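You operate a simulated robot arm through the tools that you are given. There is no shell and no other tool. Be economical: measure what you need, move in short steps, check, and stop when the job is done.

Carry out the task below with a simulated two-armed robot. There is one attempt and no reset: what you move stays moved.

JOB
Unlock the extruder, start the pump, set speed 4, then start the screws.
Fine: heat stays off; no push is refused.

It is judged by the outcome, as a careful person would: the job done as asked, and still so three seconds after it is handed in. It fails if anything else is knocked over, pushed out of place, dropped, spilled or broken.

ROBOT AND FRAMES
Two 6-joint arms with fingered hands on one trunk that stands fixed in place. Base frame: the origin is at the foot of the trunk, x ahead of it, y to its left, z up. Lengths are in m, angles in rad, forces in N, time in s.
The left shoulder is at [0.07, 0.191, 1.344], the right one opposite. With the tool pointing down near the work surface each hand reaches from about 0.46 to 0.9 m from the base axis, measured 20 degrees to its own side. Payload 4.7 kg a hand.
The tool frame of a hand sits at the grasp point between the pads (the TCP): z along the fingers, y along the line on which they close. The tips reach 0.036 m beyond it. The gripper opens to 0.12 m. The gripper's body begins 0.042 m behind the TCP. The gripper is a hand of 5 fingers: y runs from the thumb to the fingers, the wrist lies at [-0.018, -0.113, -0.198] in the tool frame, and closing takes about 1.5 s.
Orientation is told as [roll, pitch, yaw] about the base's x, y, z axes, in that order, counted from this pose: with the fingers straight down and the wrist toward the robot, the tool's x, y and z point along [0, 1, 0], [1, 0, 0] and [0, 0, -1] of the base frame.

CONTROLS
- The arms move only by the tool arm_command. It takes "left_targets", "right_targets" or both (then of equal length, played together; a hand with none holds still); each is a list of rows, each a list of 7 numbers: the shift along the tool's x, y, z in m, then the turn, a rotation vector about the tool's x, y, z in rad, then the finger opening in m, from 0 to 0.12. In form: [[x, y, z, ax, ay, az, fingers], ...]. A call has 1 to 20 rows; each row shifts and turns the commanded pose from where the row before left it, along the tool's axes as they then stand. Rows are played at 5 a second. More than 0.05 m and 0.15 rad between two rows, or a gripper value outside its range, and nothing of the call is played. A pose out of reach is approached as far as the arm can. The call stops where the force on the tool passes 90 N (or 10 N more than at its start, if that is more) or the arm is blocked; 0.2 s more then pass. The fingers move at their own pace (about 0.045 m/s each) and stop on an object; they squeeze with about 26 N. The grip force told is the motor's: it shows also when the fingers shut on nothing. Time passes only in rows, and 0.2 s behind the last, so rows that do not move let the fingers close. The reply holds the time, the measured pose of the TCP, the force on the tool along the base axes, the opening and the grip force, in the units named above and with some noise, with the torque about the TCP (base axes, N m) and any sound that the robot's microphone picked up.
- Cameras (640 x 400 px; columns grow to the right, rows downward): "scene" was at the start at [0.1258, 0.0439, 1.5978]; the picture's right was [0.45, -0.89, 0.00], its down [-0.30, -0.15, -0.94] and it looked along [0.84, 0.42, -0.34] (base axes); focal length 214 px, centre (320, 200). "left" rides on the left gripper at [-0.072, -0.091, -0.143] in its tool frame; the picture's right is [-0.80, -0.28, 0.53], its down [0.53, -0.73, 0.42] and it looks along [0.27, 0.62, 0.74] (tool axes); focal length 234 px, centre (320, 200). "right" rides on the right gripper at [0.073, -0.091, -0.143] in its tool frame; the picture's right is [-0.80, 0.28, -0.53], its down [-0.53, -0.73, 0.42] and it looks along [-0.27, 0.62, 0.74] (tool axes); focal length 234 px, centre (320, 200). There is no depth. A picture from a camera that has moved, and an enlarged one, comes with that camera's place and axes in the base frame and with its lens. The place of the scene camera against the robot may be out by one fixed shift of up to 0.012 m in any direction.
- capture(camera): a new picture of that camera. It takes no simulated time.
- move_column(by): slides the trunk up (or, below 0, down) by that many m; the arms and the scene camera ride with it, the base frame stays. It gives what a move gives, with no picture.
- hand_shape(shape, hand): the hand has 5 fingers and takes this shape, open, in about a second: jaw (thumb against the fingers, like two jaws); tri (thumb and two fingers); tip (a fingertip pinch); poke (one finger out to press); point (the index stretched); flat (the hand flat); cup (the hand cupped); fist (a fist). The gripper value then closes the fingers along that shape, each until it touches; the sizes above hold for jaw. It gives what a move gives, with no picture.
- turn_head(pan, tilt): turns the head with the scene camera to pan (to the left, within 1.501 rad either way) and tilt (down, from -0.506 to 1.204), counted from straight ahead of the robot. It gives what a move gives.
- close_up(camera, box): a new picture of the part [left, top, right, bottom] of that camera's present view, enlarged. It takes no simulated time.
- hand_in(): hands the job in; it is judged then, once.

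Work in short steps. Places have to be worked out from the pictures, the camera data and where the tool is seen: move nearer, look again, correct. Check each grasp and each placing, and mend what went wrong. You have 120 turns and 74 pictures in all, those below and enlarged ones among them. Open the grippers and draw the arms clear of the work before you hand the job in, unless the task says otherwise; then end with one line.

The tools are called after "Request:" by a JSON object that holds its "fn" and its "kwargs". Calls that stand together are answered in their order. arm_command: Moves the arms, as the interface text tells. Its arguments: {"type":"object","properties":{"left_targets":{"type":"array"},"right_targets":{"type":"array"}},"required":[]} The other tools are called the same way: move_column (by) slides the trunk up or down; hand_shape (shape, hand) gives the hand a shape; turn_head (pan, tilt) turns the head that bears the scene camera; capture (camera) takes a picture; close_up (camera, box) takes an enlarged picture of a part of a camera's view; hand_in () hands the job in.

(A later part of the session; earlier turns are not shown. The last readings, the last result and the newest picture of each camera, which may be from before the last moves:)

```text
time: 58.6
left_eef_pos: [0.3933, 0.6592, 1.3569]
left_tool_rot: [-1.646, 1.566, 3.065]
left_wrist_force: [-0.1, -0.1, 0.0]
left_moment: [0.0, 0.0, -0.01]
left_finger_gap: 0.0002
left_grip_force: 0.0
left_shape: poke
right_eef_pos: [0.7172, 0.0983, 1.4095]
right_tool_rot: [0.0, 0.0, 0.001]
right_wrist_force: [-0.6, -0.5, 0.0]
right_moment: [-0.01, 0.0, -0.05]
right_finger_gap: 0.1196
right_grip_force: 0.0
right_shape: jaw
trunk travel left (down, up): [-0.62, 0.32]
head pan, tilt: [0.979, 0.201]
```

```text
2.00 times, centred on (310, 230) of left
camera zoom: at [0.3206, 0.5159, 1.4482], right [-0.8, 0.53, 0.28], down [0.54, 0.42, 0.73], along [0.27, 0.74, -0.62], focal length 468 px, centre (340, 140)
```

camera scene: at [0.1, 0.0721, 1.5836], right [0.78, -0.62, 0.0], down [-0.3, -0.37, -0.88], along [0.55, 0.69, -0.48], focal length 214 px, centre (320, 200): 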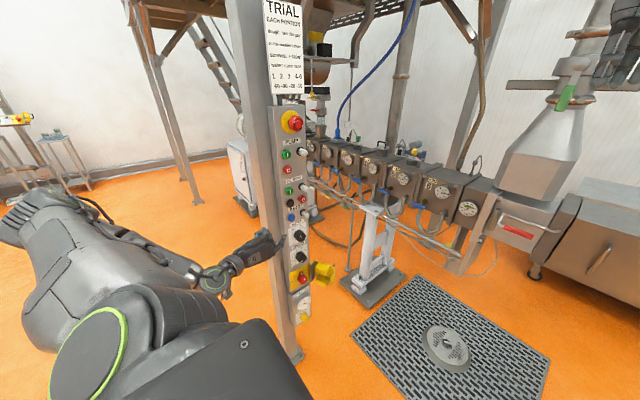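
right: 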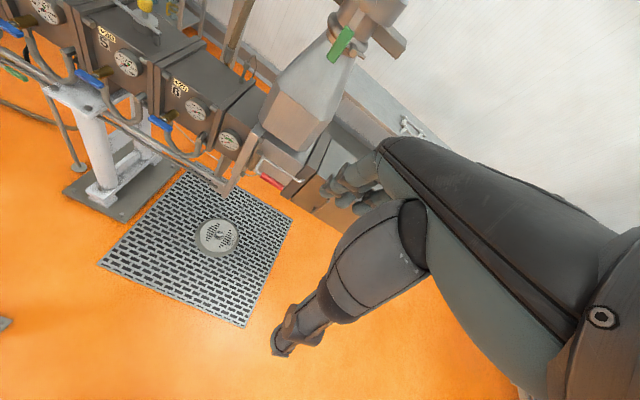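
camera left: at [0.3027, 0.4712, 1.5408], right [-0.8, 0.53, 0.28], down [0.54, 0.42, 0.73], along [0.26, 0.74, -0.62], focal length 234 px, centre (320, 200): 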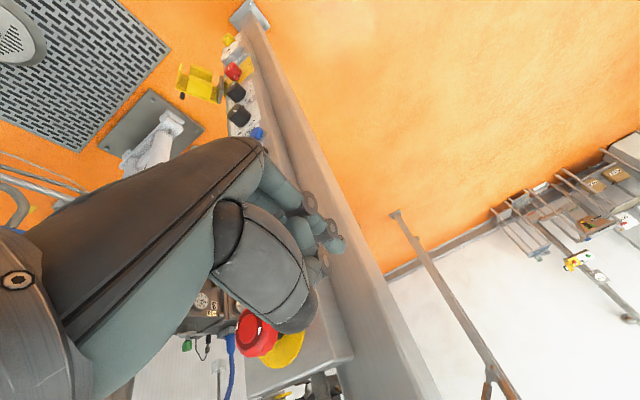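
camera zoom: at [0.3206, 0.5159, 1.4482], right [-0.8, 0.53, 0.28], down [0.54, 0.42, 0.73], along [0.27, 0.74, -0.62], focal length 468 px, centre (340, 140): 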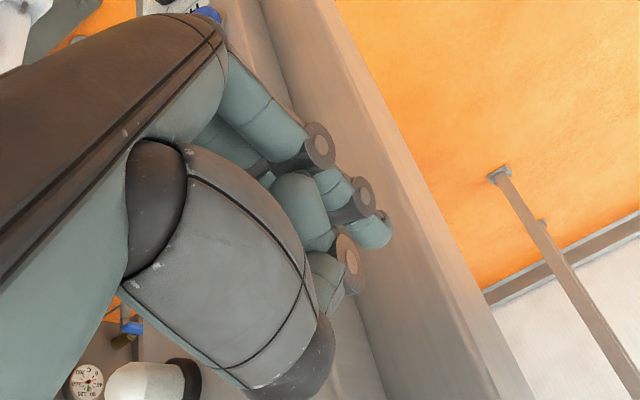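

The rolled pose hits wrist limits and drifts. I unroll the hand while drawing back, then will use a fingers-45°-down pose, near the starting orientation where reach was fine.

Request:
{"fn": "arm_command", "kwargs": {"left_targets": [[-0.01, 0, -0.015, 0, 0, -0.1428, 0.12], [-0.01, 0, -0.015, 0, 0, -0.1428, 0.12], [0, 0, -0.015, 0, 0, -0.1428, 0.12], [0, 0, -0.015, 0, 0, -0.1428, 0.12], [0, 0, -0.015, 0, 0, -0.1428, 0.12], [0, 0, -0.015, 0, 0, -0.1428, 0.12]]}}

```text
time: 60.0
left_eef_pos: [0.3734, 0.5685, 1.3536]
left_tool_rot: [1.572, 0.718, -0.002]
left_wrist_force: [1.0, 0.5, 0.4]
left_moment: [0.03, -0.03, -0.04]
left_finger_gap: 0.0002
left_grip_force: 0.0
left_shape: poke
right_eef_pos: [0.7165, 0.0972, 1.4096]
right_tool_rot: [-0.001, -0.002, 0.002]
right_wrist_force: [0.0, 0.1, 0.6]
right_moment: [0.01, 0.04, -0.04]
right_finger_gap: 0.12
right_grip_force: 0.0
right_shape: jaw
trunk travel left (down, up): [-0.62, 0.32]
head pan, tilt: [0.979, 0.201]
```

At half roll (0.72) there's no reach trouble. I try moving from here to the standoff before the pump "I": TCP (0.455, 0.57, 1.380).

Request:
{"fn": "arm_command", "kwargs": {"left_targets": [[0.0245, 0.0149, 0, 0, 0, 0, 0.12], [0.0245, 0.0149, 0, 0, 0, 0, 0.12], [0.0245, 0.0149, 0, 0, 0, 0, 0.12], [0, 0, 0, 0, 0, 0, 0.12]]}}

Request:
{"fn": "close_up", "kwargs": {"camera": "scene", "box": [250, 110, 390, 250]}}

```text
time: 61.0
left_eef_pos: [0.4307, 0.6054, 1.3702]
left_tool_rot: [1.573, 0.721, -0.004]
left_wrist_force: [-0.8, -0.1, 0.2]
left_moment: [0.0, -0.01, -0.03]
left_finger_gap: 0.0004
left_grip_force: 0.1
left_shape: poke
left hand out of reach, approached as far as the arm can: row 1, 2, 3
right_eef_pos: [0.7169, 0.0974, 1.4096]
right_tool_rot: [0.0, -0.001, 0.001]
right_wrist_force: [-0.2, -0.7, -0.5]
right_moment: [0.0, -0.03, 0.01]
right_finger_gap: 0.1197
right_grip_force: 0.1
right_shape: jaw
trunk travel left (down, up): [-0.62, 0.32]
head pan, tilt: [0.979, 0.201]
```

```text
2.86 times, centred on (320, 180) of scene
camera zoom: at [0.0943, 0.079, 1.4113], right [0.83, -0.56, 0.0], down [-0.11, -0.17, -0.98], along [0.55, 0.81, -0.2], focal length 613 px, centre (320, 257)
```

zoom: 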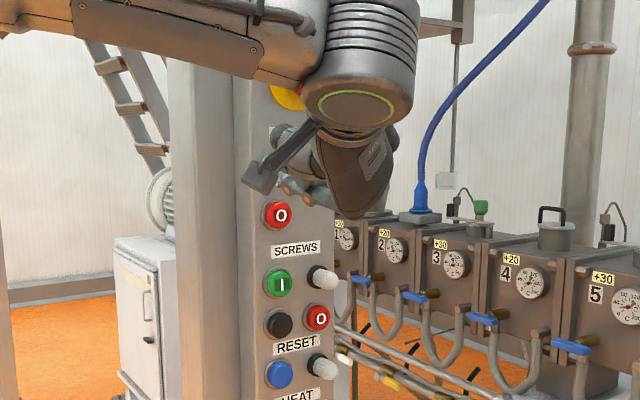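

The pose nearer the panel should be reachable (the limit is about being too close to the body). I advance 0.05 m and read the result.

Request:
{"fn": "arm_command", "kwargs": {"left_targets": [[0, 0, 0.025, 0, 0, 0, 0.12], [0, 0, 0.025, 0, 0, 0, 0.12], [0, 0, 0, 0, 0, 0, 0.12]]}}

```text
time: 61.8
left_eef_pos: [0.4324, 0.6548, 1.3718]
left_tool_rot: [1.575, 0.719, 0.0]
left_wrist_force: [-0.9, 0.2, 0.2]
left_moment: [0.03, 0.02, 0.02]
left_finger_gap: 0.0003
left_grip_force: 0.0
left_shape: poke
right_eef_pos: [0.7156, 0.097, 1.4106]
right_tool_rot: [0.002, 0.0, -0.001]
right_wrist_force: [0.0, -0.6, -0.4]
right_moment: [0.0, -0.01, 0.01]
right_finger_gap: 0.12
right_grip_force: 0.1
right_shape: jaw
trunk travel left (down, up): [-0.62, 0.32]
head pan, tilt: [0.979, 0.201]
```

The tip is at y≈0.69 just left of the button with no contact. I back 0.025 m, shift to the button's centre, and take a look.

Request:
{"fn": "arm_command", "kwargs": {"left_targets": [[0, 0, -0.025, 0, 0, 0, 0.12], [0.011, 0.0064, 0, 0, 0, 0, 0.12], [0.011, 0.0064, 0, 0, 0, 0, 0.12], [0, 0, 0, 0, 0, 0, 0.12]]}}

Request:
{"fn": "close_up", "kwargs": {"camera": "left", "box": [230, 100, 450, 320]}}

```text
time: 62.8
left_eef_pos: [0.4557, 0.6307, 1.3779]
left_tool_rot: [1.573, 0.719, -0.002]
left_wrist_force: [-0.5, 0.5, 0.5]
left_moment: [0.0, 0.02, -0.03]
left_finger_gap: 0.0
left_grip_force: 0.1
left_shape: poke
right_eef_pos: [0.716, 0.0981, 1.4098]
right_tool_rot: [0.001, -0.001, 0.001]
right_wrist_force: [-0.4, -0.2, -0.2]
right_moment: [0.01, -0.01, -0.04]
right_finger_gap: 0.12
right_grip_force: 0.0
right_shape: jaw
trunk travel left (down, up): [-0.62, 0.32]
head pan, tilt: [0.979, 0.201]
```

```text
1.82 times, centred on (340, 210) of left
camera zoom: at [0.3379, 0.4867, 1.3833], right [-0.74, 0.53, -0.42], down [-0.2, 0.42, 0.88], along [0.64, 0.74, -0.21], focal length 426 px, centre (284, 182)
```

zoom: 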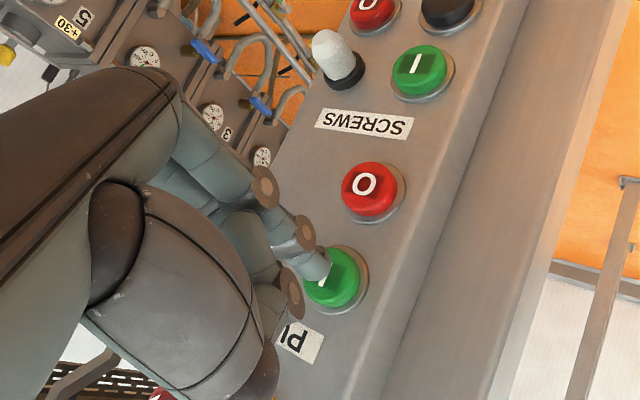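

The fingertip is right in front of the green pump button (measured at 0.450, 1.370). I press straight in by small steps and release.

Request:
{"fn": "arm_command", "kwargs": {"left_targets": [[-0.002, -0.002, 0.01, 0, 0, 0, 0.12], [0, 0, 0.007, 0, 0, 0, 0.12], [0, 0, 0.005, 0, 0, 0, 0.12], [0, 0, 0.005, 0, 0, 0, 0.12], [0, 0, 0, 0, 0, 0, 0.12]]}}

```text
time: 64.0
left_eef_pos: [0.4515, 0.6571, 1.3776]
left_tool_rot: [1.574, 0.721, 0.0]
left_wrist_force: [-1.0, -1.8, -0.2]
left_moment: [0.01, 0.01, 0.0]
left_finger_gap: 0.0002
left_grip_force: 0.2
left_shape: poke
right_eef_pos: [0.7164, 0.097, 1.4101]
right_tool_rot: [0.002, -0.001, 0.0]
right_wrist_force: [0.8, 0.0, 0.0]
right_moment: [0.04, 0.02, -0.01]
right_finger_gap: 0.1198
right_grip_force: 0.0
right_shape: jaw
trunk travel left (down, up): [-0.62, 0.32]
head pan, tilt: [0.979, 0.201]
heard: click
```

A click was heard. I retract and check the pump lamp.

Request:
{"fn": "arm_command", "kwargs": {"left_targets": [[0, 0, -0.027, 0, 0, 0, 0.12], [0, 0, 0, 0, 0, 0, 0.12]]}}

Request:
{"fn": "capture", "kwargs": {"camera": "left"}}

Request:
{"fn": "close_up", "kwargs": {"camera": "scene", "box": [280, 150, 360, 270]}}

```text
time: 64.6
left_eef_pos: [0.4519, 0.6299, 1.3767]
left_tool_rot: [1.57, 0.722, -0.002]
left_wrist_force: [0.2, 0.3, 0.5]
left_moment: [0.03, -0.01, 0.01]
left_finger_gap: 0.0002
left_grip_force: 0.0
left_shape: poke
right_eef_pos: [0.7158, 0.0982, 1.409]
right_tool_rot: [-0.002, 0.001, 0.0]
right_wrist_force: [-0.5, 0.0, 0.2]
right_moment: [-0.03, 0.03, 0.03]
right_finger_gap: 0.1199
right_grip_force: 0.0
right_shape: jaw
trunk travel left (down, up): [-0.62, 0.32]
head pan, tilt: [0.979, 0.201]
```

```text
9 pictures are left
camera left: at [0.3348, 0.4866, 1.3829], right [-0.74, 0.53, -0.42], down [-0.2, 0.42, 0.88], along [0.64, 0.74, -0.21], focal length 234 px, centre (320, 200)
```

left: 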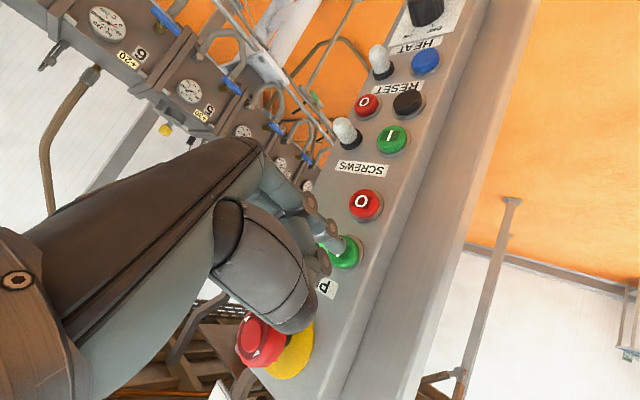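

```text
3.33 times, centred on (320, 210) of scene
camera zoom: at [0.0946, 0.08, 1.4112], right [0.83, -0.56, 0.0], down [-0.11, -0.17, -0.98], along [0.55, 0.81, -0.2], focal length 715 px, centre (320, 167)
```

zoom: 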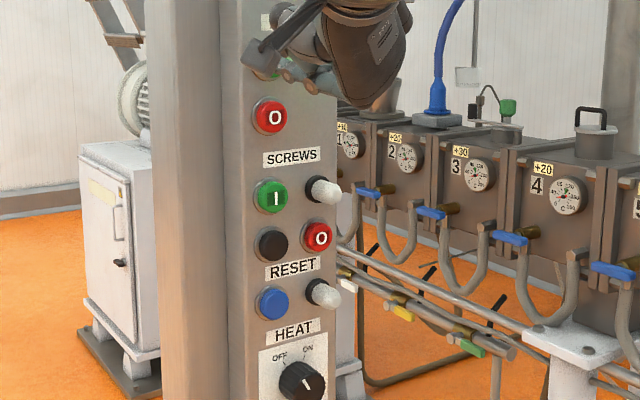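

The pump pressed with a click; its lamp is hidden behind the hand for now, and no fault lamp shows. Next is the speed knob (≈ x 0.480, z 0.897): I draw back and to the right of the panel, away from the lamps and the e-stop.

Request:
{"fn": "arm_command", "kwargs": {"left_targets": [[0, 0, -0.025, 0, 0, 0, 0.12], [0.0198, 0.0225, -0.01, 0, 0, 0, 0.12], [0.0198, 0.0225, -0.015, 0, 0, 0, 0.12], [0.0198, 0.0225, -0.015, 0, 0, 0, 0.12], [0.0198, 0.0225, -0.015, 0, 0, 0, 0.12], [0.0198, 0.0225, -0.015, 0, 0, 0, 0.12], [0, 0, 0, 0, 0, 0, 0.12]]}}

```text
time: 66.2
left_eef_pos: [0.4899, 0.6483, 1.3406]
left_tool_rot: [1.573, 0.718, -0.002]
left_wrist_force: [-0.6, -0.6, 0.4]
left_moment: [0.01, 0.01, -0.06]
left_finger_gap: 0.0
left_grip_force: 0.1
left_shape: poke
left hand out of reach, approached as far as the arm can: row 1, 2, 3, 4, 5, 6
right_eef_pos: [0.7166, 0.0982, 1.4091]
right_tool_rot: [0.001, -0.002, 0.0]
right_wrist_force: [0.3, -0.2, 0.2]
right_moment: [0.0, 0.02, 0.03]
right_finger_gap: 0.1197
right_grip_force: 0.1
right_shape: jaw
trunk travel left (down, up): [-0.62, 0.32]
head pan, tilt: [0.979, 0.201]
```

The wrist bends to its limit when the hand faces +y this far right; a negative yaw relieves it. I turn the hand by −0.3 about the vertical while drawing back, to stay clear of the pump's O button.

Request:
{"fn": "arm_command", "kwargs": {"left_targets": [[0, 0, -0.003, -0.075, 0.066, 0, 0.12], [0, 0, -0.012, -0.075, 0.066, 0, 0.12], [0, 0, -0.012, -0.075, 0.066, 0, 0.12], [0, 0, -0.012, -0.075, 0.066, 0, 0.12]]}}

```text
time: 67.2
left_eef_pos: [0.4822, 0.6142, 1.3393]
left_tool_rot: [1.568, 0.722, -0.403]
left_wrist_force: [-0.2, -0.3, -0.2]
left_moment: [0.0, -0.02, -0.05]
left_finger_gap: 0.0
left_grip_force: 0.1
left_shape: poke
right_eef_pos: [0.7164, 0.1017, 1.4088]
right_tool_rot: [-0.004, -0.001, 0.0]
right_wrist_force: [0.1, 0.3, 0.5]
right_moment: [-0.04, 0.01, -0.02]
right_finger_gap: 0.1198
right_grip_force: 0.0
right_shape: jaw
trunk travel left (down, up): [-0.62, 0.32]
head pan, tilt: [0.979, 0.201]
```

That works without limits. I draw back further and lower the column by 0.44 m, so the hand faces the speed knob in the same relative pose.

Request:
{"fn": "arm_command", "kwargs": {"left_targets": [[0, 0, -0.03, 0, 0, 0, 0.12], [0, 0, -0.03, 0, 0, 0, 0.12], [0, 0, 0, 0, 0, 0, 0.12]]}}

Request:
{"fn": "move_column", "kwargs": {"by": -0.44}}

Request:
{"fn": "hand_shape", "kwargs": {"hand": "left", "shape": "jaw"}}

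Request:
{"fn": "capture", "kwargs": {"camera": "scene"}}

```text
time: 68.0
left_eef_pos: [0.4622, 0.5568, 1.339]
left_tool_rot: [1.568, 0.72, -0.404]
left_wrist_force: [0.2, 0.1, -0.6]
left_moment: [0.01, 0.03, -0.02]
left_finger_gap: 0.0
left_grip_force: 0.1
left_shape: poke
right_eef_pos: [0.7175, 0.0997, 1.4088]
right_tool_rot: [-0.001, -0.001, 0.0]
right_wrist_force: [-0.6, 1.0, -0.2]
right_moment: [-0.02, 0.04, 0.01]
right_finger_gap: 0.1197
right_grip_force: 0.1
right_shape: jaw
trunk travel left (down, up): [-0.62, 0.32]
head pan, tilt: [0.979, 0.201]
```

```text
refused: -0.44 is not a number from -0.4 to 0.4
```

```text
time: 68.9
left_eef_pos: [0.4608, 0.5555, 1.3404]
left_tool_rot: [1.573, 0.721, -0.402]
left_wrist_force: [-0.8, -0.2, 0.7]
left_moment: [0.0, 0.0, 0.0]
left_finger_gap: 0.1199
left_grip_force: 0.1
left_shape: jaw
right_eef_pos: [0.7159, 0.0981, 1.4097]
right_tool_rot: [0.0, -0.002, 0.0]
right_wrist_force: [-0.7, -0.9, 0.7]
right_moment: [-0.02, -0.01, 0.0]
right_finger_gap: 0.1197
right_grip_force: 0.1
right_shape: jaw
trunk travel left (down, up): [-0.62, 0.32]
head pan, tilt: [0.979, 0.201]
```

```text
7 pictures are left
camera scene: at [0.0944, 0.0791, 1.4113], right [0.83, -0.56, 0.0], down [-0.11, -0.17, -0.98], along [0.55, 0.81, -0.2], focal length 214 px, centre (320, 200)
```

scene: 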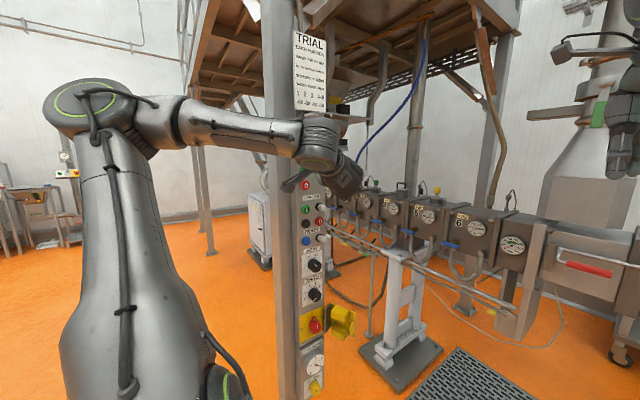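

The column takes at most 0.4 m per move, so I lower it in two moves, then adjust the hand's roll and yaw in front of the speed knob.

Request:
{"fn": "move_column", "kwargs": {"by": -0.4}}

Request:
{"fn": "move_column", "kwargs": {"by": -0.08}}

Request:
{"fn": "arm_command", "kwargs": {"left_targets": [[0.01, -0.008, 0.012, 0.094, -0.0825, 0, 0.12], [0.01, -0.008, 0.012, 0.094, -0.0825, 0, 0.12], [0.01, -0.008, 0, 0, 0, -0.14, 0.12], [0.005, 0.003, 0, 0, 0, -0.14, 0.12], [0, 0.0, 0, 0, 0, -0.14, 0.12], [0, 0, 0, 0, 0, 0, 0.12]]}}

```text
time: 72.8
left_eef_pos: [0.4615, 0.5546, 0.94]
left_tool_rot: [1.573, 0.72, -0.401]
left_wrist_force: [0.0, -1.0, 0.0]
left_moment: [0.01, 0.01, -0.01]
left_finger_gap: 0.1199
left_grip_force: 0.2
left_shape: jaw
right_eef_pos: [0.7172, 0.0973, 1.0096]
right_tool_rot: [0.0, -0.002, 0.001]
right_wrist_force: [1.0, -0.5, -0.4]
right_moment: [0.01, 0.02, 0.02]
right_finger_gap: 0.1199
right_grip_force: 0.1
right_shape: jaw
trunk travel left (down, up): [-0.22, 0.72]
head pan, tilt: [0.979, 0.201]
```

```text
time: 73.9
left_eef_pos: [0.4617, 0.5554, 0.8606]
left_tool_rot: [1.572, 0.721, -0.402]
left_wrist_force: [0.6, -0.5, 0.6]
left_moment: [-0.01, 0.03, -0.01]
left_finger_gap: 0.1202
left_grip_force: 0.1
left_shape: jaw
right_eef_pos: [0.7163, 0.098, 0.9305]
right_tool_rot: [0.0, -0.001, 0.0]
right_wrist_force: [0.3, -0.7, 0.9]
right_moment: [-0.01, -0.02, 0.0]
right_finger_gap: 0.1199
right_grip_force: 0.0
right_shape: jaw
trunk travel left (down, up): [-0.14, 0.8]
head pan, tilt: [0.979, 0.201]
```

```text
time: 75.3
left_eef_pos: [0.4649, 0.59, 0.8969]
left_tool_rot: [1.571, 0.299, -0.149]
left_wrist_force: [0.8, -0.3, 0.2]
left_moment: [0.02, 0.01, 0.01]
left_finger_gap: 0.1198
left_grip_force: 0.0
left_shape: jaw
left hand out of reach, approached as far as the arm can: row 2
right_eef_pos: [0.7161, 0.098, 0.9295]
right_tool_rot: [-0.001, -0.001, 0.001]
right_wrist_force: [-0.6, 1.1, 0.7]
right_moment: [0.0, 0.03, -0.01]
right_finger_gap: 0.1199
right_grip_force: 0.2
right_shape: jaw
trunk travel left (down, up): [-0.14, 0.8]
head pan, tilt: [0.979, 0.201]
```

Pose is good: (0.465, 0.590, 0.897), roll 0.30, yaw −0.15. I look through the left camera to align with the knob.

Request:
{"fn": "capture", "kwargs": {"camera": "left"}}

```text
6 pictures are left
camera left: at [0.3354, 0.4632, 0.8541], right [-0.42, 0.6, -0.69], down [-0.47, 0.5, 0.72], along [0.78, 0.63, 0.07], focal length 234 px, centre (320, 200)
```

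left: 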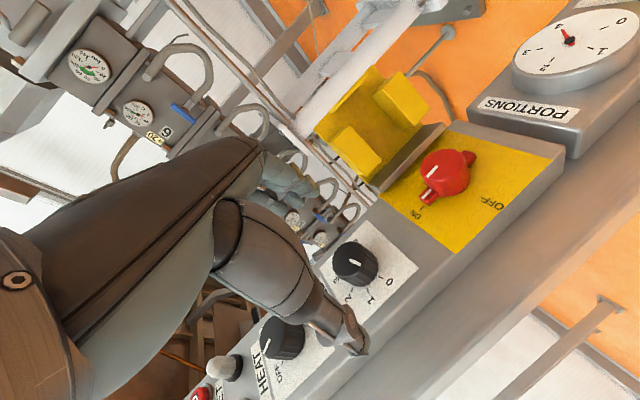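

The switch is confirmed at ON, and the knob is at about (0.488, 0.895). I advance around it and close the fingers.

Request:
{"fn": "arm_command", "kwargs": {"left_targets": [[0.001, 0.0065, 0.022, 0, 0, 0, 0.12], [0.001, 0.0065, 0.022, 0, 0, 0, 0.1], [0, 0, 0.02, 0, 0, 0, 0.08], [0, 0, 0, 0, 0, 0, 0.0], [0, 0, 0, 0, 0, 0, 0.0], [0, 0, 0, 0, 0, 0, 0.0], [0, 0, 0, 0, 0, 0, 0.0], [0, 0, 0, 0, 0, 0, 0.0], [0, 0, 0, 0, 0, 0, 0.0]]}}

```text
time: 77.3
left_eef_pos: [0.487, 0.6529, 0.8968]
left_tool_rot: [1.573, 0.3, -0.149]
left_wrist_force: [-3.1, 1.0, 0.8]
left_moment: [0.02, -0.01, 0.11]
left_finger_gap: 0.0346
left_grip_force: 25.9
left_shape: jaw
right_eef_pos: [0.7159, 0.0985, 0.9297]
right_tool_rot: [0.0, -0.001, 0.001]
right_wrist_force: [-0.1, 0.3, 0.1]
right_moment: [-0.01, -0.01, -0.01]
right_finger_gap: 0.1199
right_grip_force: 0.0
right_shape: jaw
trunk travel left (down, up): [-0.14, 0.8]
head pan, tilt: [0.979, 0.201]
```

Gripped with a 35 mm gap – the knob is held. I turn clockwise (+ about the tool axis) by ~1.0 rad.

Request:
{"fn": "arm_command", "kwargs": {"left_targets": [[0, 0, 0, 0, 0, 0.1428, 0], [0, 0, 0, 0, 0, 0.1428, 0], [0, 0, 0, 0, 0, 0.1428, 0], [0, 0, 0, 0, 0, 0.1428, 0], [0, 0, 0, 0, 0, 0.1428, 0], [0, 0, 0, 0, 0, 0.1428, 0], [0, 0, 0, 0, 0, 0.1428, 0], [0, 0, 0, 0, 0, 0, 0]]}}

```text
time: 79.1
left_eef_pos: [0.4662, 0.6691, 0.8905]
left_tool_rot: [1.603, 1.299, -0.124]
left_wrist_force: [25.7, -21.8, 21.5]
left_moment: [0.86, -0.27, -0.91]
left_finger_gap: 0.0332
left_grip_force: 26.0
left_shape: jaw
left hand out of reach, approached as far as the arm can: row 5, 6, 7
right_eef_pos: [0.7178, 0.0968, 0.9291]
right_tool_rot: [0.003, 0.0, 0.001]
right_wrist_force: [0.4, 0.2, 0.1]
right_moment: [0.02, -0.03, 0.0]
right_finger_gap: 0.1199
right_grip_force: 0.0
right_shape: jaw
trunk travel left (down, up): [-0.14, 0.8]
head pan, tilt: [0.979, 0.201]
```

The turn went to 1.3 rad but drifted at the end (limit above ~0.85). I open, back out 0.05 m and look at the pointer.

Request:
{"fn": "arm_command", "kwargs": {"left_targets": [[0, 0, 0, 0, 0, 0, 0.1], [0, 0, 0, 0, 0, 0, 0.1], [0, 0, 0, 0, 0, 0, 0.12], [0, 0, 0, 0, 0, 0, 0.12], [0, 0, -0.025, 0, 0, -0.14, 0.12], [0, 0, -0.025, 0, 0, -0.14, 0.12], [0, 0, -0.01, 0, 0, -0.14, 0.12], [0, 0, 0, 0, 0, -0.14, 0.12], [0, 0, 0, 0, 0, -0.14, 0.12], [0, 0, 0, 0, 0, -0.14, 0.12], [0, 0, 0, 0, 0, -0.14, 0.12], [0, 0, 0, 0, 0, -0.14, 0.12], [0, 0, 0, 0, 0, 0, 0.12]]}}

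Request:
{"fn": "close_up", "kwargs": {"camera": "left", "box": [290, 180, 450, 320]}}

```text
time: 81.9
left_eef_pos: [0.4563, 0.6117, 0.8849]
left_tool_rot: [1.573, 0.176, -0.15]
left_wrist_force: [-0.3, 0.1, -0.3]
left_moment: [-0.02, 0.05, 0.03]
left_finger_gap: 0.1198
left_grip_force: 0.0
left_shape: jaw
right_eef_pos: [0.7173, 0.0972, 0.9314]
right_tool_rot: [0.0, -0.004, 0.001]
right_wrist_force: [1.5, -0.3, 0.0]
right_moment: [0.04, 0.01, -0.03]
right_finger_gap: 0.12
right_grip_force: 0.0
right_shape: jaw
trunk travel left (down, up): [-0.14, 0.8]
head pan, tilt: [0.979, 0.201]
```

```text
2.86 times, centred on (370, 250) of left
camera zoom: at [0.3327, 0.4848, 0.8295], right [-0.33, 0.58, -0.74], down [-0.56, 0.51, 0.65], along [0.76, 0.63, 0.15], focal length 669 px, centre (177, 57)
```

zoom: 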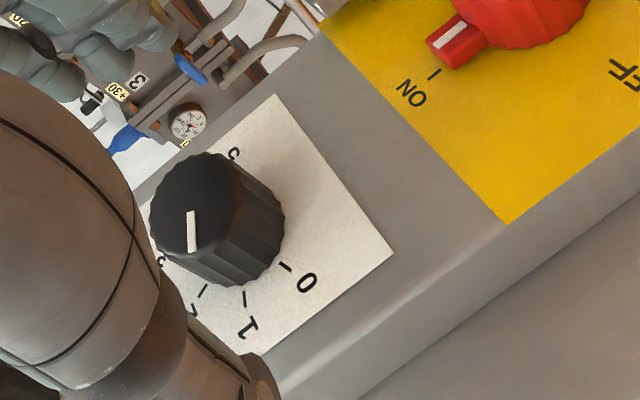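

The pointer now points at about 1 (~50° turned). I need ~135° more: regrasp with roll −0.35, then turn within the reachable range.

Request:
{"fn": "arm_command", "kwargs": {"left_targets": [[0, 0, 0, 0, 0, -0.13, 0.12], [0, 0, 0, 0, 0, -0.13, 0.12], [0, 0, 0, 0, 0, -0.13, 0.12], [0, 0, 0, 0, 0, -0.13, 0.12], [0.001, 0.014, 0, 0, 0, 0, 0.12], [0.001, 0.0137, 0, 0, 0, 0, 0.12], [0, 0, 0.022, 0, 0, 0, 0.12], [0, 0, 0.02, 0, 0, 0, 0.1], [0, 0, 0, 0, 0, 0, 0.0], [0, 0, 0, 0, 0, 0, 0.0], [0, 0, 0, 0, 0, 0, 0.0], [0, 0, 0, 0, 0, 0, 0.0], [0, 0, 0, 0, 0, 0, 0.0], [0, 0, 0, 0, 0, 0, 0.0], [0, 0, 0, 0, 0, 0, 0.0]]}}

```text
time: 85.1
left_eef_pos: [0.4945, 0.6394, 0.8924]
left_tool_rot: [1.572, -0.339, -0.152]
left_wrist_force: [-3.1, -7.2, -5.5]
left_moment: [-0.03, -0.01, -0.22]
left_finger_gap: 0.0293
left_grip_force: 26.4
left_shape: jaw
left hand out of reach, approached as far as the arm can: row 2
right_eef_pos: [0.7162, 0.0982, 0.93]
right_tool_rot: [-0.001, 0.001, 0.002]
right_wrist_force: [-0.2, 0.2, 0.0]
right_moment: [0.03, 0.04, 0.03]
right_finger_gap: 0.1196
right_grip_force: 0.1
right_shape: jaw
trunk travel left (down, up): [-0.14, 0.8]
head pan, tilt: [0.979, 0.201]
```

Gripped again (gap 29 mm, slightly shallower). I turn clockwise by 1.14 rad.

Request:
{"fn": "arm_command", "kwargs": {"left_targets": [[0, 0, 0, 0, 0, 0.1428, 0], [0, 0, 0, 0, 0, 0.1428, 0], [0, 0, 0, 0, 0, 0.1428, 0], [0, 0, 0, 0, 0, 0.1428, 0], [0, 0, 0, 0, 0, 0.1428, 0], [0, 0, 0, 0, 0, 0.1428, 0], [0, 0, 0, 0, 0, 0.1428, 0], [0, 0, 0, 0, 0, 0.1428, 0], [0, 0, 0, 0, 0, 0, 0]]}}

```text
time: 87.1
left_eef_pos: [0.4935, 0.6374, 0.8921]
left_tool_rot: [1.569, 0.805, -0.153]
left_wrist_force: [-17.7, -31.9, -20.0]
left_moment: [-1.11, -0.22, 0.24]
left_finger_gap: 0.0263
left_grip_force: 25.9
left_shape: jaw
right_eef_pos: [0.7161, 0.0967, 0.9301]
right_tool_rot: [0.002, -0.001, 0.001]
right_wrist_force: [0.3, 0.8, 0.6]
right_moment: [0.0, -0.02, -0.02]
right_finger_gap: 0.1196
right_grip_force: 0.0
right_shape: jaw
trunk travel left (down, up): [-0.14, 0.8]
head pan, tilt: [0.979, 0.201]
```

Gap shrank and there is a push-back, so the grip may have slipped some. I release, back off, roll back and look.

Request:
{"fn": "arm_command", "kwargs": {"left_targets": [[0, 0, 0, 0, 0, 0, 0.1], [0, 0, 0, 0, 0, 0, 0.12], [0, 0, 0, 0, 0, 0, 0.12], [0, 0, -0.02, 0, 0, 0, 0.12], [0, 0, -0.02, 0, 0, -0.14, 0.12], [0, 0, 0, 0, 0, -0.14, 0.12], [0, 0, 0, 0, 0, -0.14, 0.12], [0, 0, 0, 0, 0, -0.14, 0.12], [0, 0, 0, 0, 0, -0.14, 0.12], [0, 0, 0, 0, 0, -0.14, 0.12], [0, 0, 0, 0, 0, 0, 0.12]]}}

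Request:
{"fn": "close_up", "kwargs": {"camera": "left", "box": [290, 180, 450, 320]}}

```text
time: 89.5
left_eef_pos: [0.4847, 0.6053, 0.8889]
left_tool_rot: [1.571, -0.037, -0.151]
left_wrist_force: [0.4, -0.2, -0.4]
left_moment: [-0.02, -0.01, 0.01]
left_finger_gap: 0.1197
left_grip_force: 0.0
left_shape: jaw
left hand out of reach, approached as far as the arm can: row 4
right_eef_pos: [0.717, 0.0991, 0.9294]
right_tool_rot: [0.0, -0.001, -0.001]
right_wrist_force: [-0.4, -0.1, 0.2]
right_moment: [0.02, 0.01, 0.01]
right_finger_gap: 0.1199
right_grip_force: 0.0
right_shape: jaw
trunk travel left (down, up): [-0.14, 0.8]
head pan, tilt: [0.979, 0.201]
```

```text
2.86 times, centred on (370, 250) of left
camera zoom: at [0.3755, 0.4758, 0.8136], right [-0.17, 0.56, -0.81], down [-0.68, 0.53, 0.5], along [0.71, 0.64, 0.29], focal length 669 px, centre (177, 57)
```

zoom: 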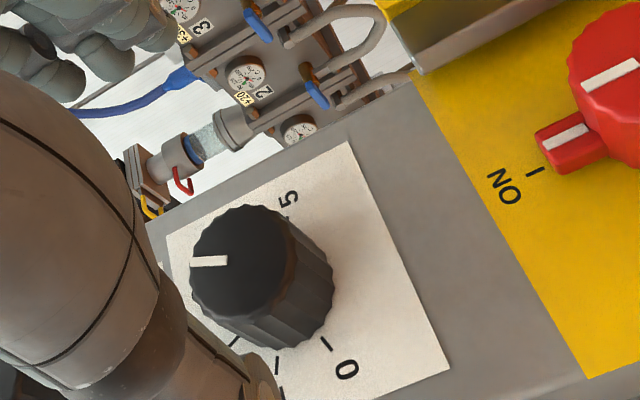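

The pointer now reads about +23°, i.e. 3 on the dial (0 at −113°, 5 at +115°, 45° per step). One more step of 45° is needed: regrasp deeper and turn 0.80 rad.

Request:
{"fn": "arm_command", "kwargs": {"left_targets": [[0.003, -0.002, 0.016, 0, 0, 0, 0.12], [0.003, -0.002, 0.016, 0, 0, 0, 0.12], [0, 0, 0.015, 0, 0, 0, 0.1], [0, 0, 0, 0, 0, 0, 0.0], [0, 0, 0, 0, 0, 0, 0.0], [0, 0, 0, 0, 0, 0, 0.0], [0, 0, 0, 0, 0, 0, 0.0], [0, 0, 0, 0, 0, 0, 0.0], [0, 0, 0, 0, 0, 0, 0.0], [0, 0, 0, 0, 0, 0, 0.0]]}}

Request:
{"fn": "arm_command", "kwargs": {"left_targets": [[0, 0, 0, 0, 0, 0.135, 0], [0, 0, 0, 0, 0, 0.135, 0], [0, 0, 0, 0, 0, 0.135, 0], [0, 0, 0, 0, 0, 0.135, 0], [0, 0, 0, 0, 0, 0.135, 0], [0, 0, 0, 0, 0, 0.135, 0], [0, 0, 0, 0, 0, 0, 0]]}}

```text
time: 91.7
left_eef_pos: [0.4923, 0.6451, 0.8961]
left_tool_rot: [1.57, -0.038, -0.149]
left_wrist_force: [-2.5, -0.5, -0.6]
left_moment: [-0.04, 0.0, 0.15]
left_finger_gap: 0.0343
left_grip_force: 25.9
left_shape: jaw
left hand out of reach, approached as far as the arm can: row 3
right_eef_pos: [0.7168, 0.099, 0.9304]
right_tool_rot: [-0.001, -0.002, 0.0]
right_wrist_force: [0.3, -0.6, 1.4]
right_moment: [-0.04, -0.01, -0.01]
right_finger_gap: 0.1199
right_grip_force: 0.0
right_shape: jaw
trunk travel left (down, up): [-0.14, 0.8]
head pan, tilt: [0.979, 0.201]
```

```text
time: 93.3
left_eef_pos: [0.4935, 0.6449, 0.8927]
left_tool_rot: [1.567, 0.773, -0.151]
left_wrist_force: [-15.2, -3.1, -11.0]
left_moment: [-0.35, -0.12, 0.39]
left_finger_gap: 0.0337
left_grip_force: 25.8
left_shape: jaw
right_eef_pos: [0.7165, 0.0985, 0.9306]
right_tool_rot: [-0.001, -0.002, 0.002]
right_wrist_force: [0.4, -0.8, 0.3]
right_moment: [0.0, 0.01, -0.02]
right_finger_gap: 0.1201
right_grip_force: 0.0
right_shape: jaw
trunk travel left (down, up): [-0.14, 0.8]
head pan, tilt: [0.979, 0.201]
```

The grip stayed solid (gap 34 mm). I release, back off and check the pointer.

Request:
{"fn": "arm_command", "kwargs": {"left_targets": [[0, 0, 0, 0, 0, 0, 0.1], [0, 0, 0, 0, 0, 0, 0.12], [0, 0, 0, 0, 0, 0, 0.12], [0, 0, -0.02, 0, 0, 0, 0.12], [0, 0, -0.02, 0, 0, -0.14, 0.12], [0, 0, 0, 0, 0, -0.14, 0.12], [0, 0, 0, 0, 0, -0.14, 0.12], [0, 0, 0, 0, 0, -0.14, 0.12], [0, 0, 0, 0, 0, -0.14, 0.12], [0, 0, 0, 0, 0, 0, 0.12]]}}

Request:
{"fn": "close_up", "kwargs": {"camera": "left", "box": [290, 180, 450, 320]}}

```text
time: 95.5
left_eef_pos: [0.4867, 0.6045, 0.8935]
left_tool_rot: [1.571, 0.07, -0.151]
left_wrist_force: [-0.7, 0.1, 0.1]
left_moment: [-0.03, 0.01, 0.05]
left_finger_gap: 0.1195
left_grip_force: 0.0
left_shape: jaw
right_eef_pos: [0.717, 0.0976, 0.9293]
right_tool_rot: [0.0, 0.0, 0.001]
right_wrist_force: [0.6, -0.5, -0.4]
right_moment: [-0.01, 0.01, 0.06]
right_finger_gap: 0.1201
right_grip_force: 0.1
right_shape: jaw
trunk travel left (down, up): [-0.14, 0.8]
head pan, tilt: [0.979, 0.201]
```

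```text
2.86 times, centred on (370, 250) of left
camera zoom: at [0.3703, 0.4767, 0.8281], right [-0.25, 0.57, -0.78], down [-0.62, 0.52, 0.58], along [0.74, 0.63, 0.22], focal length 669 px, centre (177, 57)
```

zoom: 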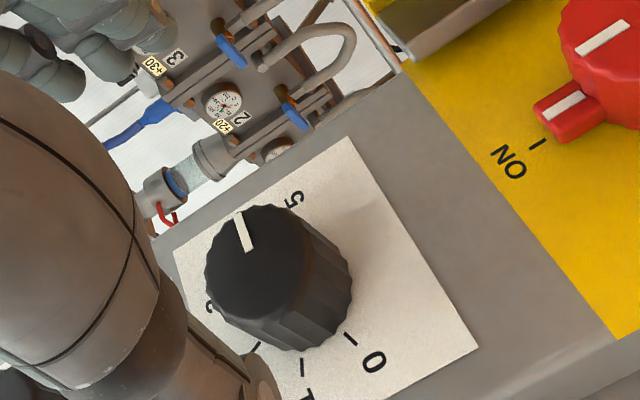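

By the tick marks the pointer is at about +90°, between 4 (67°) and 5 (112°); each close-and-turn seems to add ~20°. I regrasp with roll 0.6 and turn back counter-clockwise by 0.66 rad, expecting a net of about −20°.

Request:
{"fn": "arm_command", "kwargs": {"left_targets": [[0, 0, 0, 0, 0, 0.133, 0.12], [0, 0, 0, 0, 0, 0.133, 0.12], [0, 0, 0, 0, 0, 0.133, 0.12], [0, 0, 0, 0, 0, 0.133, 0.12], [-0.003, -0.005, 0.015, 0, 0, 0, 0.12], [0, 0, 0.015, 0, 0, 0, 0.12], [0, 0, 0.015, 0, 0, 0, 0.1], [0, 0, 0, 0, 0, 0, 0.0], [0, 0, 0, 0, 0, 0, 0.0], [0, 0, 0, 0, 0, 0, 0.0], [0, 0, 0, 0, 0, 0, 0.0], [0, 0, 0, 0, 0, 0, 0.0], [0, 0, 0, 0, 0, 0, 0.0], [0, 0, 0, 0, 0, 0, 0.0]]}}

Request:
{"fn": "arm_command", "kwargs": {"left_targets": [[0, 0, 0, 0, 0, -0.132, 0], [0, 0, 0, 0, 0, -0.132, 0], [0, 0, 0, 0, 0, -0.132, 0], [0, 0, 0, 0, 0, -0.132, 0], [0, 0, 0, 0, 0, -0.132, 0], [0, 0, 0, 0, 0, 0, 0]]}}

Request:
{"fn": "arm_command", "kwargs": {"left_targets": [[0, 0, 0, 0, 0, 0, 0.1], [0, 0, 0, 0, 0, 0, 0.12], [0, 0, 0, 0, 0, 0, 0.12], [0, 0, -0.02, 0, 0, 0, 0.12], [0, 0, -0.02, 0, 0, 0, 0.12], [0, 0, 0, 0, 0, 0, 0.12]]}}

Request:
{"fn": "close_up", "kwargs": {"camera": "left", "box": [290, 180, 450, 320]}}

```text
time: 98.5
left_eef_pos: [0.4886, 0.6504, 0.8955]
left_tool_rot: [1.574, 0.602, -0.149]
left_wrist_force: [-1.4, 1.8, 1.0]
left_moment: [0.06, -0.01, 0.08]
left_finger_gap: 0.0339
left_grip_force: 26.2
left_shape: jaw
right_eef_pos: [0.7157, 0.098, 0.9307]
right_tool_rot: [-0.001, -0.001, 0.0]
right_wrist_force: [-0.8, 0.1, -0.4]
right_moment: [0.0, 0.02, 0.01]
right_finger_gap: 0.1199
right_grip_force: 0.1
right_shape: jaw
trunk travel left (down, up): [-0.14, 0.8]
head pan, tilt: [0.979, 0.201]
```

```text
time: 99.9
left_eef_pos: [0.4912, 0.6479, 0.8948]
left_tool_rot: [1.571, -0.059, -0.147]
left_wrist_force: [-7.9, 26.7, 8.5]
left_moment: [0.16, 0.03, 0.13]
left_finger_gap: 0.0312
left_grip_force: 25.9
left_shape: jaw
left hand out of reach, approached as far as the arm can: row 5
right_eef_pos: [0.715, 0.0992, 0.9306]
right_tool_rot: [-0.003, -0.002, -0.001]
right_wrist_force: [0.1, 0.0, -0.4]
right_moment: [0.0, 0.0, 0.01]
right_finger_gap: 0.1197
right_grip_force: 0.1
right_shape: jaw
trunk travel left (down, up): [-0.14, 0.8]
head pan, tilt: [0.979, 0.201]
```

```text
time: 101.3
left_eef_pos: [0.4883, 0.604, 0.8936]
left_tool_rot: [1.571, -0.057, -0.153]
left_wrist_force: [0.0, 0.0, 0.1]
left_moment: [0.03, 0.02, -0.03]
left_finger_gap: 0.1195
left_grip_force: 0.1
left_shape: jaw
right_eef_pos: [0.7163, 0.0977, 0.9303]
right_tool_rot: [0.0, 0.0, 0.0]
right_wrist_force: [-1.0, 0.7, -0.2]
right_moment: [0.0, 0.01, 0.03]
right_finger_gap: 0.1196
right_grip_force: 0.0
right_shape: jaw
trunk travel left (down, up): [-0.14, 0.8]
head pan, tilt: [0.979, 0.201]
```

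```text
2.86 times, centred on (370, 250) of left
camera zoom: at [0.3797, 0.4747, 0.8164], right [-0.15, 0.55, -0.82], down [-0.69, 0.53, 0.49], along [0.71, 0.64, 0.3], focal length 669 px, centre (177, 57)
```

zoom: 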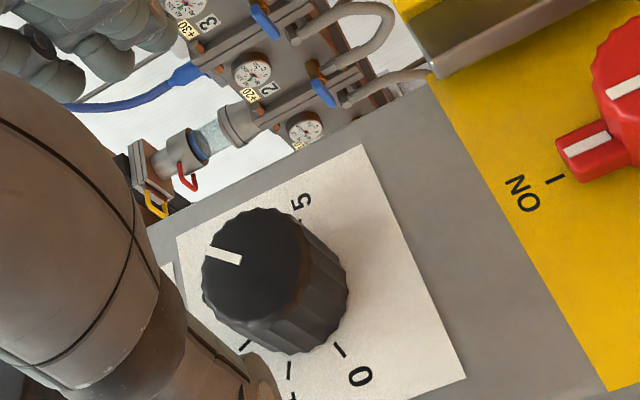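

The pointer is now at ≈ +36°, so the knob turns ~1.4× the hand rotation. It needs about +31° more; I regrasp and turn clockwise 0.29 rad (between both lash models).

Request:
{"fn": "arm_command", "kwargs": {"left_targets": [[0, 0, 0, 0, 0, 0.13, 0.12], [0, 0, 0, 0, 0, 0.13, 0.12], [0.001, -0.006, 0.015, 0, 0, 0, 0.12], [0, 0, 0.015, 0, 0, 0, 0.12], [0, 0, 0.015, 0, 0, 0, 0.1], [0, 0, 0, 0, 0, 0, 0.0], [0, 0, 0, 0, 0, 0, 0.0], [0, 0, 0, 0, 0, 0, 0.0], [0, 0, 0, 0, 0, 0, 0.0], [0, 0, 0, 0, 0, 0, 0.0], [0, 0, 0, 0, 0, 0, 0.0], [0, 0, 0, 0, 0, 0, 0.0]]}}

Request:
{"fn": "arm_command", "kwargs": {"left_targets": [[0, 0, 0, 0, 0, 0.097, 0], [0, 0, 0, 0, 0, 0.097, 0], [0, 0, 0, 0, 0, 0.097, 0], [0, 0, 0, 0, 0, 0, 0]]}}

Request:
{"fn": "arm_command", "kwargs": {"left_targets": [[0, 0, 0, 0, 0, 0, 0.1], [0, 0, 0, 0, 0, 0, 0.12], [0, 0, 0, 0, 0, 0, 0.12], [0, 0, -0.02, 0, 0, 0, 0.12], [0, 0, -0.02, 0, 0, -0.13, 0.12], [0, 0, 0, 0, 0, -0.13, 0.12], [0, 0, 0, 0, 0, -0.13, 0.12], [0, 0, 0, 0, 0, 0, 0.12]]}}

Request:
{"fn": "close_up", "kwargs": {"camera": "left", "box": [290, 180, 450, 320]}}

```text
time: 103.9
left_eef_pos: [0.488, 0.6513, 0.8983]
left_tool_rot: [1.573, 0.203, -0.15]
left_wrist_force: [-2.0, 1.3, -0.7]
left_moment: [-0.02, 0.03, 0.13]
left_finger_gap: 0.0341
left_grip_force: 26.0
left_shape: jaw
right_eef_pos: [0.7171, 0.0994, 0.9304]
right_tool_rot: [0.0, -0.003, 0.0]
right_wrist_force: [0.5, -0.9, 0.2]
right_moment: [0.0, -0.02, 0.01]
right_finger_gap: 0.1196
right_grip_force: 0.1
right_shape: jaw
trunk travel left (down, up): [-0.14, 0.8]
head pan, tilt: [0.979, 0.201]
```

```text
time: 104.9
left_eef_pos: [0.4881, 0.651, 0.8967]
left_tool_rot: [1.57, 0.496, -0.152]
left_wrist_force: [-3.6, 2.1, -2.4]
left_moment: [-0.14, 0.0, 0.13]
left_finger_gap: 0.034
left_grip_force: 25.9
left_shape: jaw
right_eef_pos: [0.717, 0.0988, 0.9301]
right_tool_rot: [-0.002, -0.001, 0.002]
right_wrist_force: [-0.6, 0.7, -0.5]
right_moment: [-0.02, 0.01, -0.03]
right_finger_gap: 0.1196
right_grip_force: 0.0
right_shape: jaw
trunk travel left (down, up): [-0.14, 0.8]
head pan, tilt: [0.979, 0.201]
```

```text
time: 106.7
left_eef_pos: [0.4814, 0.6113, 0.8957]
left_tool_rot: [1.57, 0.104, -0.153]
left_wrist_force: [0.4, -0.1, -1.1]
left_moment: [0.05, 0.02, -0.03]
left_finger_gap: 0.1195
left_grip_force: 0.1
left_shape: jaw
right_eef_pos: [0.7184, 0.0975, 0.9297]
right_tool_rot: [-0.001, 0.0, 0.001]
right_wrist_force: [1.5, 0.0, 0.7]
right_moment: [-0.03, -0.02, 0.0]
right_finger_gap: 0.12
right_grip_force: 0.0
right_shape: jaw
trunk travel left (down, up): [-0.14, 0.8]
head pan, tilt: [0.979, 0.201]
```

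```text
2.86 times, centred on (370, 250) of left
camera zoom: at [0.3625, 0.4832, 0.8333], right [-0.28, 0.57, -0.77], down [-0.6, 0.52, 0.61], along [0.75, 0.63, 0.2], focal length 669 px, centre (177, 57)
```

zoom: 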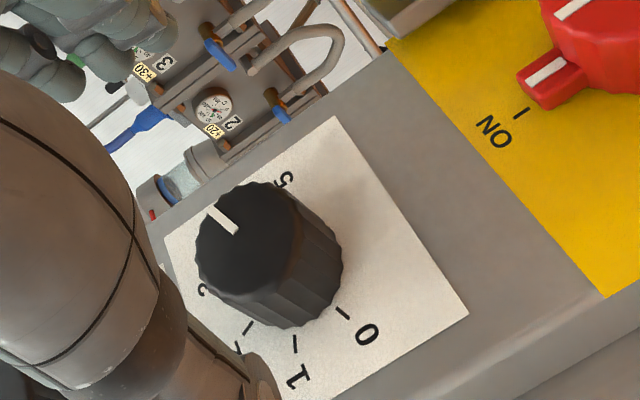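

The pointer is now at ≈68°, exactly 4 (67.5°). Next is the screws button (0.451, 1.242): I back off with yaw −0.4, take the poke shape and raise the column so the relative pose equals that of the pump press.

Request:
{"fn": "arm_command", "kwargs": {"left_targets": [[0, 0, -0.01, -0.124, 0.013, 0, 0.12], [0, 0, -0.02, -0.124, 0.013, 0, 0.12], [0, 0, -0.025, 0, 0, 0, 0.12], [0, 0, 0, 0, 0, 0, 0.12]]}}

Request:
{"fn": "hand_shape", "kwargs": {"hand": "left", "shape": "poke"}}

Request:
{"fn": "move_column", "kwargs": {"by": 0.355}}

```text
time: 107.7
left_eef_pos: [0.4718, 0.5518, 0.8982]
left_tool_rot: [1.57, 0.106, -0.339]
left_wrist_force: [0.0, 0.7, -0.1]
left_moment: [0.02, -0.03, -0.01]
left_finger_gap: 0.12
left_grip_force: 0.1
left_shape: jaw
left hand out of reach, approached as far as the arm can: row 2
right_eef_pos: [0.7168, 0.098, 0.9289]
right_tool_rot: [0.001, 0.0, 0.0]
right_wrist_force: [0.8, -0.4, 0.5]
right_moment: [0.01, 0.0, 0.0]
right_finger_gap: 0.1199
right_grip_force: 0.1
right_shape: jaw
trunk travel left (down, up): [-0.14, 0.8]
head pan, tilt: [0.979, 0.201]
```

```text
time: 108.6
left_eef_pos: [0.4721, 0.5508, 0.8986]
left_tool_rot: [1.57, 0.105, -0.339]
left_wrist_force: [0.7, 0.0, -0.1]
left_moment: [-0.01, 0.0, 0.0]
left_finger_gap: 0.0002
left_grip_force: 0.1
left_shape: poke
right_eef_pos: [0.7158, 0.0977, 0.9304]
right_tool_rot: [-0.001, 0.001, -0.001]
right_wrist_force: [-0.2, 0.2, -0.3]
right_moment: [0.0, -0.02, 0.01]
right_finger_gap: 0.1199
right_grip_force: 0.1
right_shape: jaw
trunk travel left (down, up): [-0.14, 0.8]
head pan, tilt: [0.979, 0.201]
```

```text
time: 112.1
left_eef_pos: [0.4724, 0.5515, 1.2537]
left_tool_rot: [1.57, 0.108, -0.339]
left_wrist_force: [0.7, 0.2, 0.4]
left_moment: [-0.02, -0.03, 0.02]
left_finger_gap: 0.0002
left_grip_force: 0.2
left_shape: poke
right_eef_pos: [0.7182, 0.0987, 1.2849]
right_tool_rot: [-0.001, -0.001, -0.001]
right_wrist_force: [0.8, 0.1, 0.4]
right_moment: [-0.01, -0.03, -0.02]
right_finger_gap: 0.1197
right_grip_force: 0.1
right_shape: jaw
trunk travel left (down, up): [-0.495, 0.445]
head pan, tilt: [0.979, 0.201]
```

Height is right (1.254). I roll the hand to 0.72 and shift toward the button to a standoff at TCP (0.441, 0.60, 1.253).

Request:
{"fn": "arm_command", "kwargs": {"left_targets": [[0, 0, 0, 0, 0, 0.122, 0.12], [0, 0, 0, 0, 0, 0.122, 0.12], [0, 0, 0, 0, 0, 0.122, 0.12], [0, 0, 0, 0, 0, 0.122, 0.12], [0, 0, 0, 0, 0, 0.122, 0.12], [-0.0101, -0.0115, 0.0123, 0, 0, 0, 0.12], [-0.0101, -0.0115, 0.0123, 0, 0, 0, 0.12], [-0.0101, -0.0115, 0.0123, 0, 0, 0, 0.12], [0, 0, 0, 0, 0, 0, 0.12]]}}

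```text
time: 114.1
left_eef_pos: [0.438, 0.6057, 1.2542]
left_tool_rot: [1.573, 0.717, -0.337]
left_wrist_force: [-0.6, -0.5, 0.2]
left_moment: [0.0, 0.03, 0.0]
left_finger_gap: 0.0002
left_grip_force: 0.0
left_shape: poke
left hand out of reach, approached as far as the arm can: row 5
right_eef_pos: [0.7164, 0.0964, 1.2857]
right_tool_rot: [-0.001, -0.001, -0.003]
right_wrist_force: [-0.3, -0.7, 0.3]
right_moment: [0.02, -0.01, -0.02]
right_finger_gap: 0.12
right_grip_force: 0.1
right_shape: jaw
trunk travel left (down, up): [-0.495, 0.445]
head pan, tilt: [0.979, 0.201]
```

The tip is in front of the screws "I" at about (0.447, 0.641, 1.243). I advance and press gently.

Request:
{"fn": "arm_command", "kwargs": {"left_targets": [[-0.0047, -0.0054, 0.0293, 0, 0, 0, 0.12], [-0.0018, -0.002, 0.0075, 0, 0, 0, 0.12], [-0.0015, -0.0017, 0.0066, 0, 0, 0, 0.12], [-0.0015, -0.0017, 0.0066, 0, 0, 0, 0.12], [0, 0, 0, 0, 0, 0, 0.12]]}}

```text
time: 115.3
left_eef_pos: [0.4477, 0.6324, 1.2534]
left_tool_rot: [1.572, 0.715, -0.335]
left_wrist_force: [0.0, 0.0, 0.2]
left_moment: [0.01, 0.02, -0.01]
left_finger_gap: 0.0
left_grip_force: 0.2
left_shape: poke
left hand out of reach, approached as far as the arm can: row 1, 2, 3, 4
right_eef_pos: [0.7165, 0.0976, 1.2847]
right_tool_rot: [0.001, -0.001, -0.001]
right_wrist_force: [-0.8, 0.1, 0.2]
right_moment: [0.01, -0.02, 0.01]
right_finger_gap: 0.1197
right_grip_force: 0.1
right_shape: jaw
trunk travel left (down, up): [-0.495, 0.445]
head pan, tilt: [0.979, 0.201]
```

It stopped short at y 0.632 (another limit at this yaw). The earlier press worked with yaw 0, so I turn back toward yaw −0.05.

Request:
{"fn": "arm_command", "kwargs": {"left_targets": [[0, 0, -0.002, 0.107, -0.094, 0, 0.12], [0, 0, 0, 0.107, -0.094, 0, 0.12], [0, 0, 0, 0, 0, 0, 0.12]]}}

```text
time: 116.1
left_eef_pos: [0.4473, 0.6319, 1.2512]
left_tool_rot: [1.567, 0.715, -0.055]
left_wrist_force: [0.6, -0.3, -0.2]
left_moment: [-0.03, -0.01, -0.01]
left_finger_gap: 0.0
left_grip_force: 0.0
left_shape: poke
right_eef_pos: [0.7156, 0.0993, 1.285]
right_tool_rot: [-0.003, -0.002, -0.001]
right_wrist_force: [0.3, 0.7, 0.7]
right_moment: [-0.01, 0.0, 0.0]
right_finger_gap: 0.1196
right_grip_force: 0.1
right_shape: jaw
trunk travel left (down, up): [-0.495, 0.445]
head pan, tilt: [0.979, 0.201]
```

Clean pose now; tip ≈ (0.446, 0.668, 1.240). I centre by +5 mm and press in 0.025 m.

Request:
{"fn": "arm_command", "kwargs": {"left_targets": [[0.0044, 0.0028, 0.005, 0, 0, 0, 0.12], [0, 0, 0.007, 0, 0, 0, 0.12], [0, 0, 0.006, 0, 0, 0, 0.12], [0, 0, 0.006, 0, 0, 0, 0.12], [0, 0, 0, 0, 0, 0, 0.12]]}}

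```text
time: 117.3
left_eef_pos: [0.4536, 0.6545, 1.2541]
left_tool_rot: [1.569, 0.715, -0.053]
left_wrist_force: [-0.7, -0.6, -0.4]
left_moment: [-0.01, -0.01, -0.03]
left_finger_gap: 0.0
left_grip_force: 0.1
left_shape: poke
right_eef_pos: [0.7163, 0.0987, 1.2852]
right_tool_rot: [0.0, 0.001, -0.001]
right_wrist_force: [-0.6, -0.1, 0.3]
right_moment: [0.0, -0.02, -0.01]
right_finger_gap: 0.1199
right_grip_force: 0.1
right_shape: jaw
trunk travel left (down, up): [-0.495, 0.445]
head pan, tilt: [0.979, 0.201]
```

No click yet at y 0.6545; the pump clicked by 0.657. I press a few mm further.

Request:
{"fn": "arm_command", "kwargs": {"left_targets": [[0, 0, 0.003, 0, 0, 0, 0.12], [0, 0, 0.003, 0, 0, 0, 0.12], [0, 0, 0, 0, 0, 0, 0.12]]}}

```text
time: 118.1
left_eef_pos: [0.454, 0.6599, 1.2546]
left_tool_rot: [1.57, 0.715, -0.054]
left_wrist_force: [-0.5, -3.1, -1.4]
left_moment: [-0.06, 0.0, 0.07]
left_finger_gap: 0.0002
left_grip_force: 0.1
left_shape: poke
right_eef_pos: [0.7163, 0.0974, 1.285]
right_tool_rot: [0.0, -0.001, 0.001]
right_wrist_force: [0.1, 0.2, 0.3]
right_moment: [0.02, 0.0, -0.01]
right_finger_gap: 0.1198
right_grip_force: 0.0
right_shape: jaw
trunk travel left (down, up): [-0.495, 0.445]
head pan, tilt: [0.979, 0.201]
heard: click
```

A click was heard. I retract, turn the hand slightly and draw clear.

Request:
{"fn": "arm_command", "kwargs": {"left_targets": [[0, 0, -0.015, 0, 0, 0, 0.12], [0, 0, -0.013, 0, 0, 0, 0.12], [0, 0, -0.01, -0.107, 0.094, 0, 0.12], [0, 0, -0.02, -0.107, 0.094, 0, 0.12], [0, 0, -0.025, 0, 0, 0, 0.12], [0, 0, -0.025, 0, 0, 0, 0.12], [0, 0, 0, 0, 0, 0, 0.12]]}}

```text
time: 119.7
left_eef_pos: [0.4326, 0.5575, 1.252]
left_tool_rot: [1.569, 0.716, -0.339]
left_wrist_force: [0.0, -0.2, 0.3]
left_moment: [-0.01, 0.02, 0.01]
left_finger_gap: 0.0
left_grip_force: 0.0
left_shape: poke
right_eef_pos: [0.7161, 0.1003, 1.2849]
right_tool_rot: [-0.001, 0.002, 0.0]
right_wrist_force: [0.0, -0.6, -0.8]
right_moment: [-0.02, 0.0, 0.01]
right_finger_gap: 0.1198
right_grip_force: 0.1
right_shape: jaw
trunk travel left (down, up): [-0.495, 0.445]
head pan, tilt: [0.979, 0.201]
```

I draw back a bit more, then raise the column so the hand clears the view, and tilt the head for a final check.

Request:
{"fn": "arm_command", "kwargs": {"left_targets": [[0, 0, -0.025, 0, 0, 0, 0.12], [0, 0, -0.025, 0, 0, 0, 0.12], [0, 0, 0, 0, 0, 0, 0.12]]}}

Request:
{"fn": "move_column", "kwargs": {"by": 0.35}}

Request:
{"fn": "turn_head", "kwargs": {"pan": 0.98, "tilt": 0.5}}

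```text
time: 120.5
left_eef_pos: [0.4089, 0.522, 1.2483]
left_tool_rot: [1.571, 0.715, -0.34]
left_wrist_force: [-0.6, -0.3, 0.5]
left_moment: [0.0, 0.01, 0.02]
left_finger_gap: 0.0002
left_grip_force: 0.0
left_shape: poke
left hand out of reach, approached as far as the arm can: row 2
right_eef_pos: [0.7165, 0.0988, 1.2845]
right_tool_rot: [-0.002, 0.0, 0.002]
right_wrist_force: [-0.7, -0.2, -0.3]
right_moment: [0.0, 0.0, -0.05]
right_finger_gap: 0.1198
right_grip_force: 0.1
right_shape: jaw
trunk travel left (down, up): [-0.495, 0.445]
head pan, tilt: [0.979, 0.201]
```

```text
time: 123.9
left_eef_pos: [0.4097, 0.5222, 1.5989]
left_tool_rot: [1.572, 0.716, -0.34]
left_wrist_force: [-0.4, 0.0, -0.5]
left_moment: [0.0, -0.01, 0.02]
left_finger_gap: 0.0
left_grip_force: 0.1
left_shape: poke
right_eef_pos: [0.716, 0.0987, 1.6338]
right_tool_rot: [0.001, 0.0, -0.001]
right_wrist_force: [-0.1, 0.1, -0.7]
right_moment: [0.03, -0.02, -0.04]
right_finger_gap: 0.1199
right_grip_force: 0.0
right_shape: jaw
trunk travel left (down, up): [-0.845, 0.095]
head pan, tilt: [0.979, 0.201]
```

```text
time: 124.7
left_eef_pos: [0.409, 0.5213, 1.6003]
left_tool_rot: [1.569, 0.717, -0.341]
left_wrist_force: [0.4, 1.5, 1.1]
left_moment: [-0.02, -0.01, -0.02]
left_finger_gap: 0.0002
left_grip_force: 0.1
left_shape: poke
right_eef_pos: [0.7154, 0.0986, 1.6339]
right_tool_rot: [0.0, 0.0, 0.001]
right_wrist_force: [-0.3, -0.4, 0.6]
right_moment: [-0.03, 0.01, 0.01]
right_finger_gap: 0.1199
right_grip_force: 0.1
right_shape: jaw
trunk travel left (down, up): [-0.845, 0.095]
head pan, tilt: [0.979, 0.499]
```

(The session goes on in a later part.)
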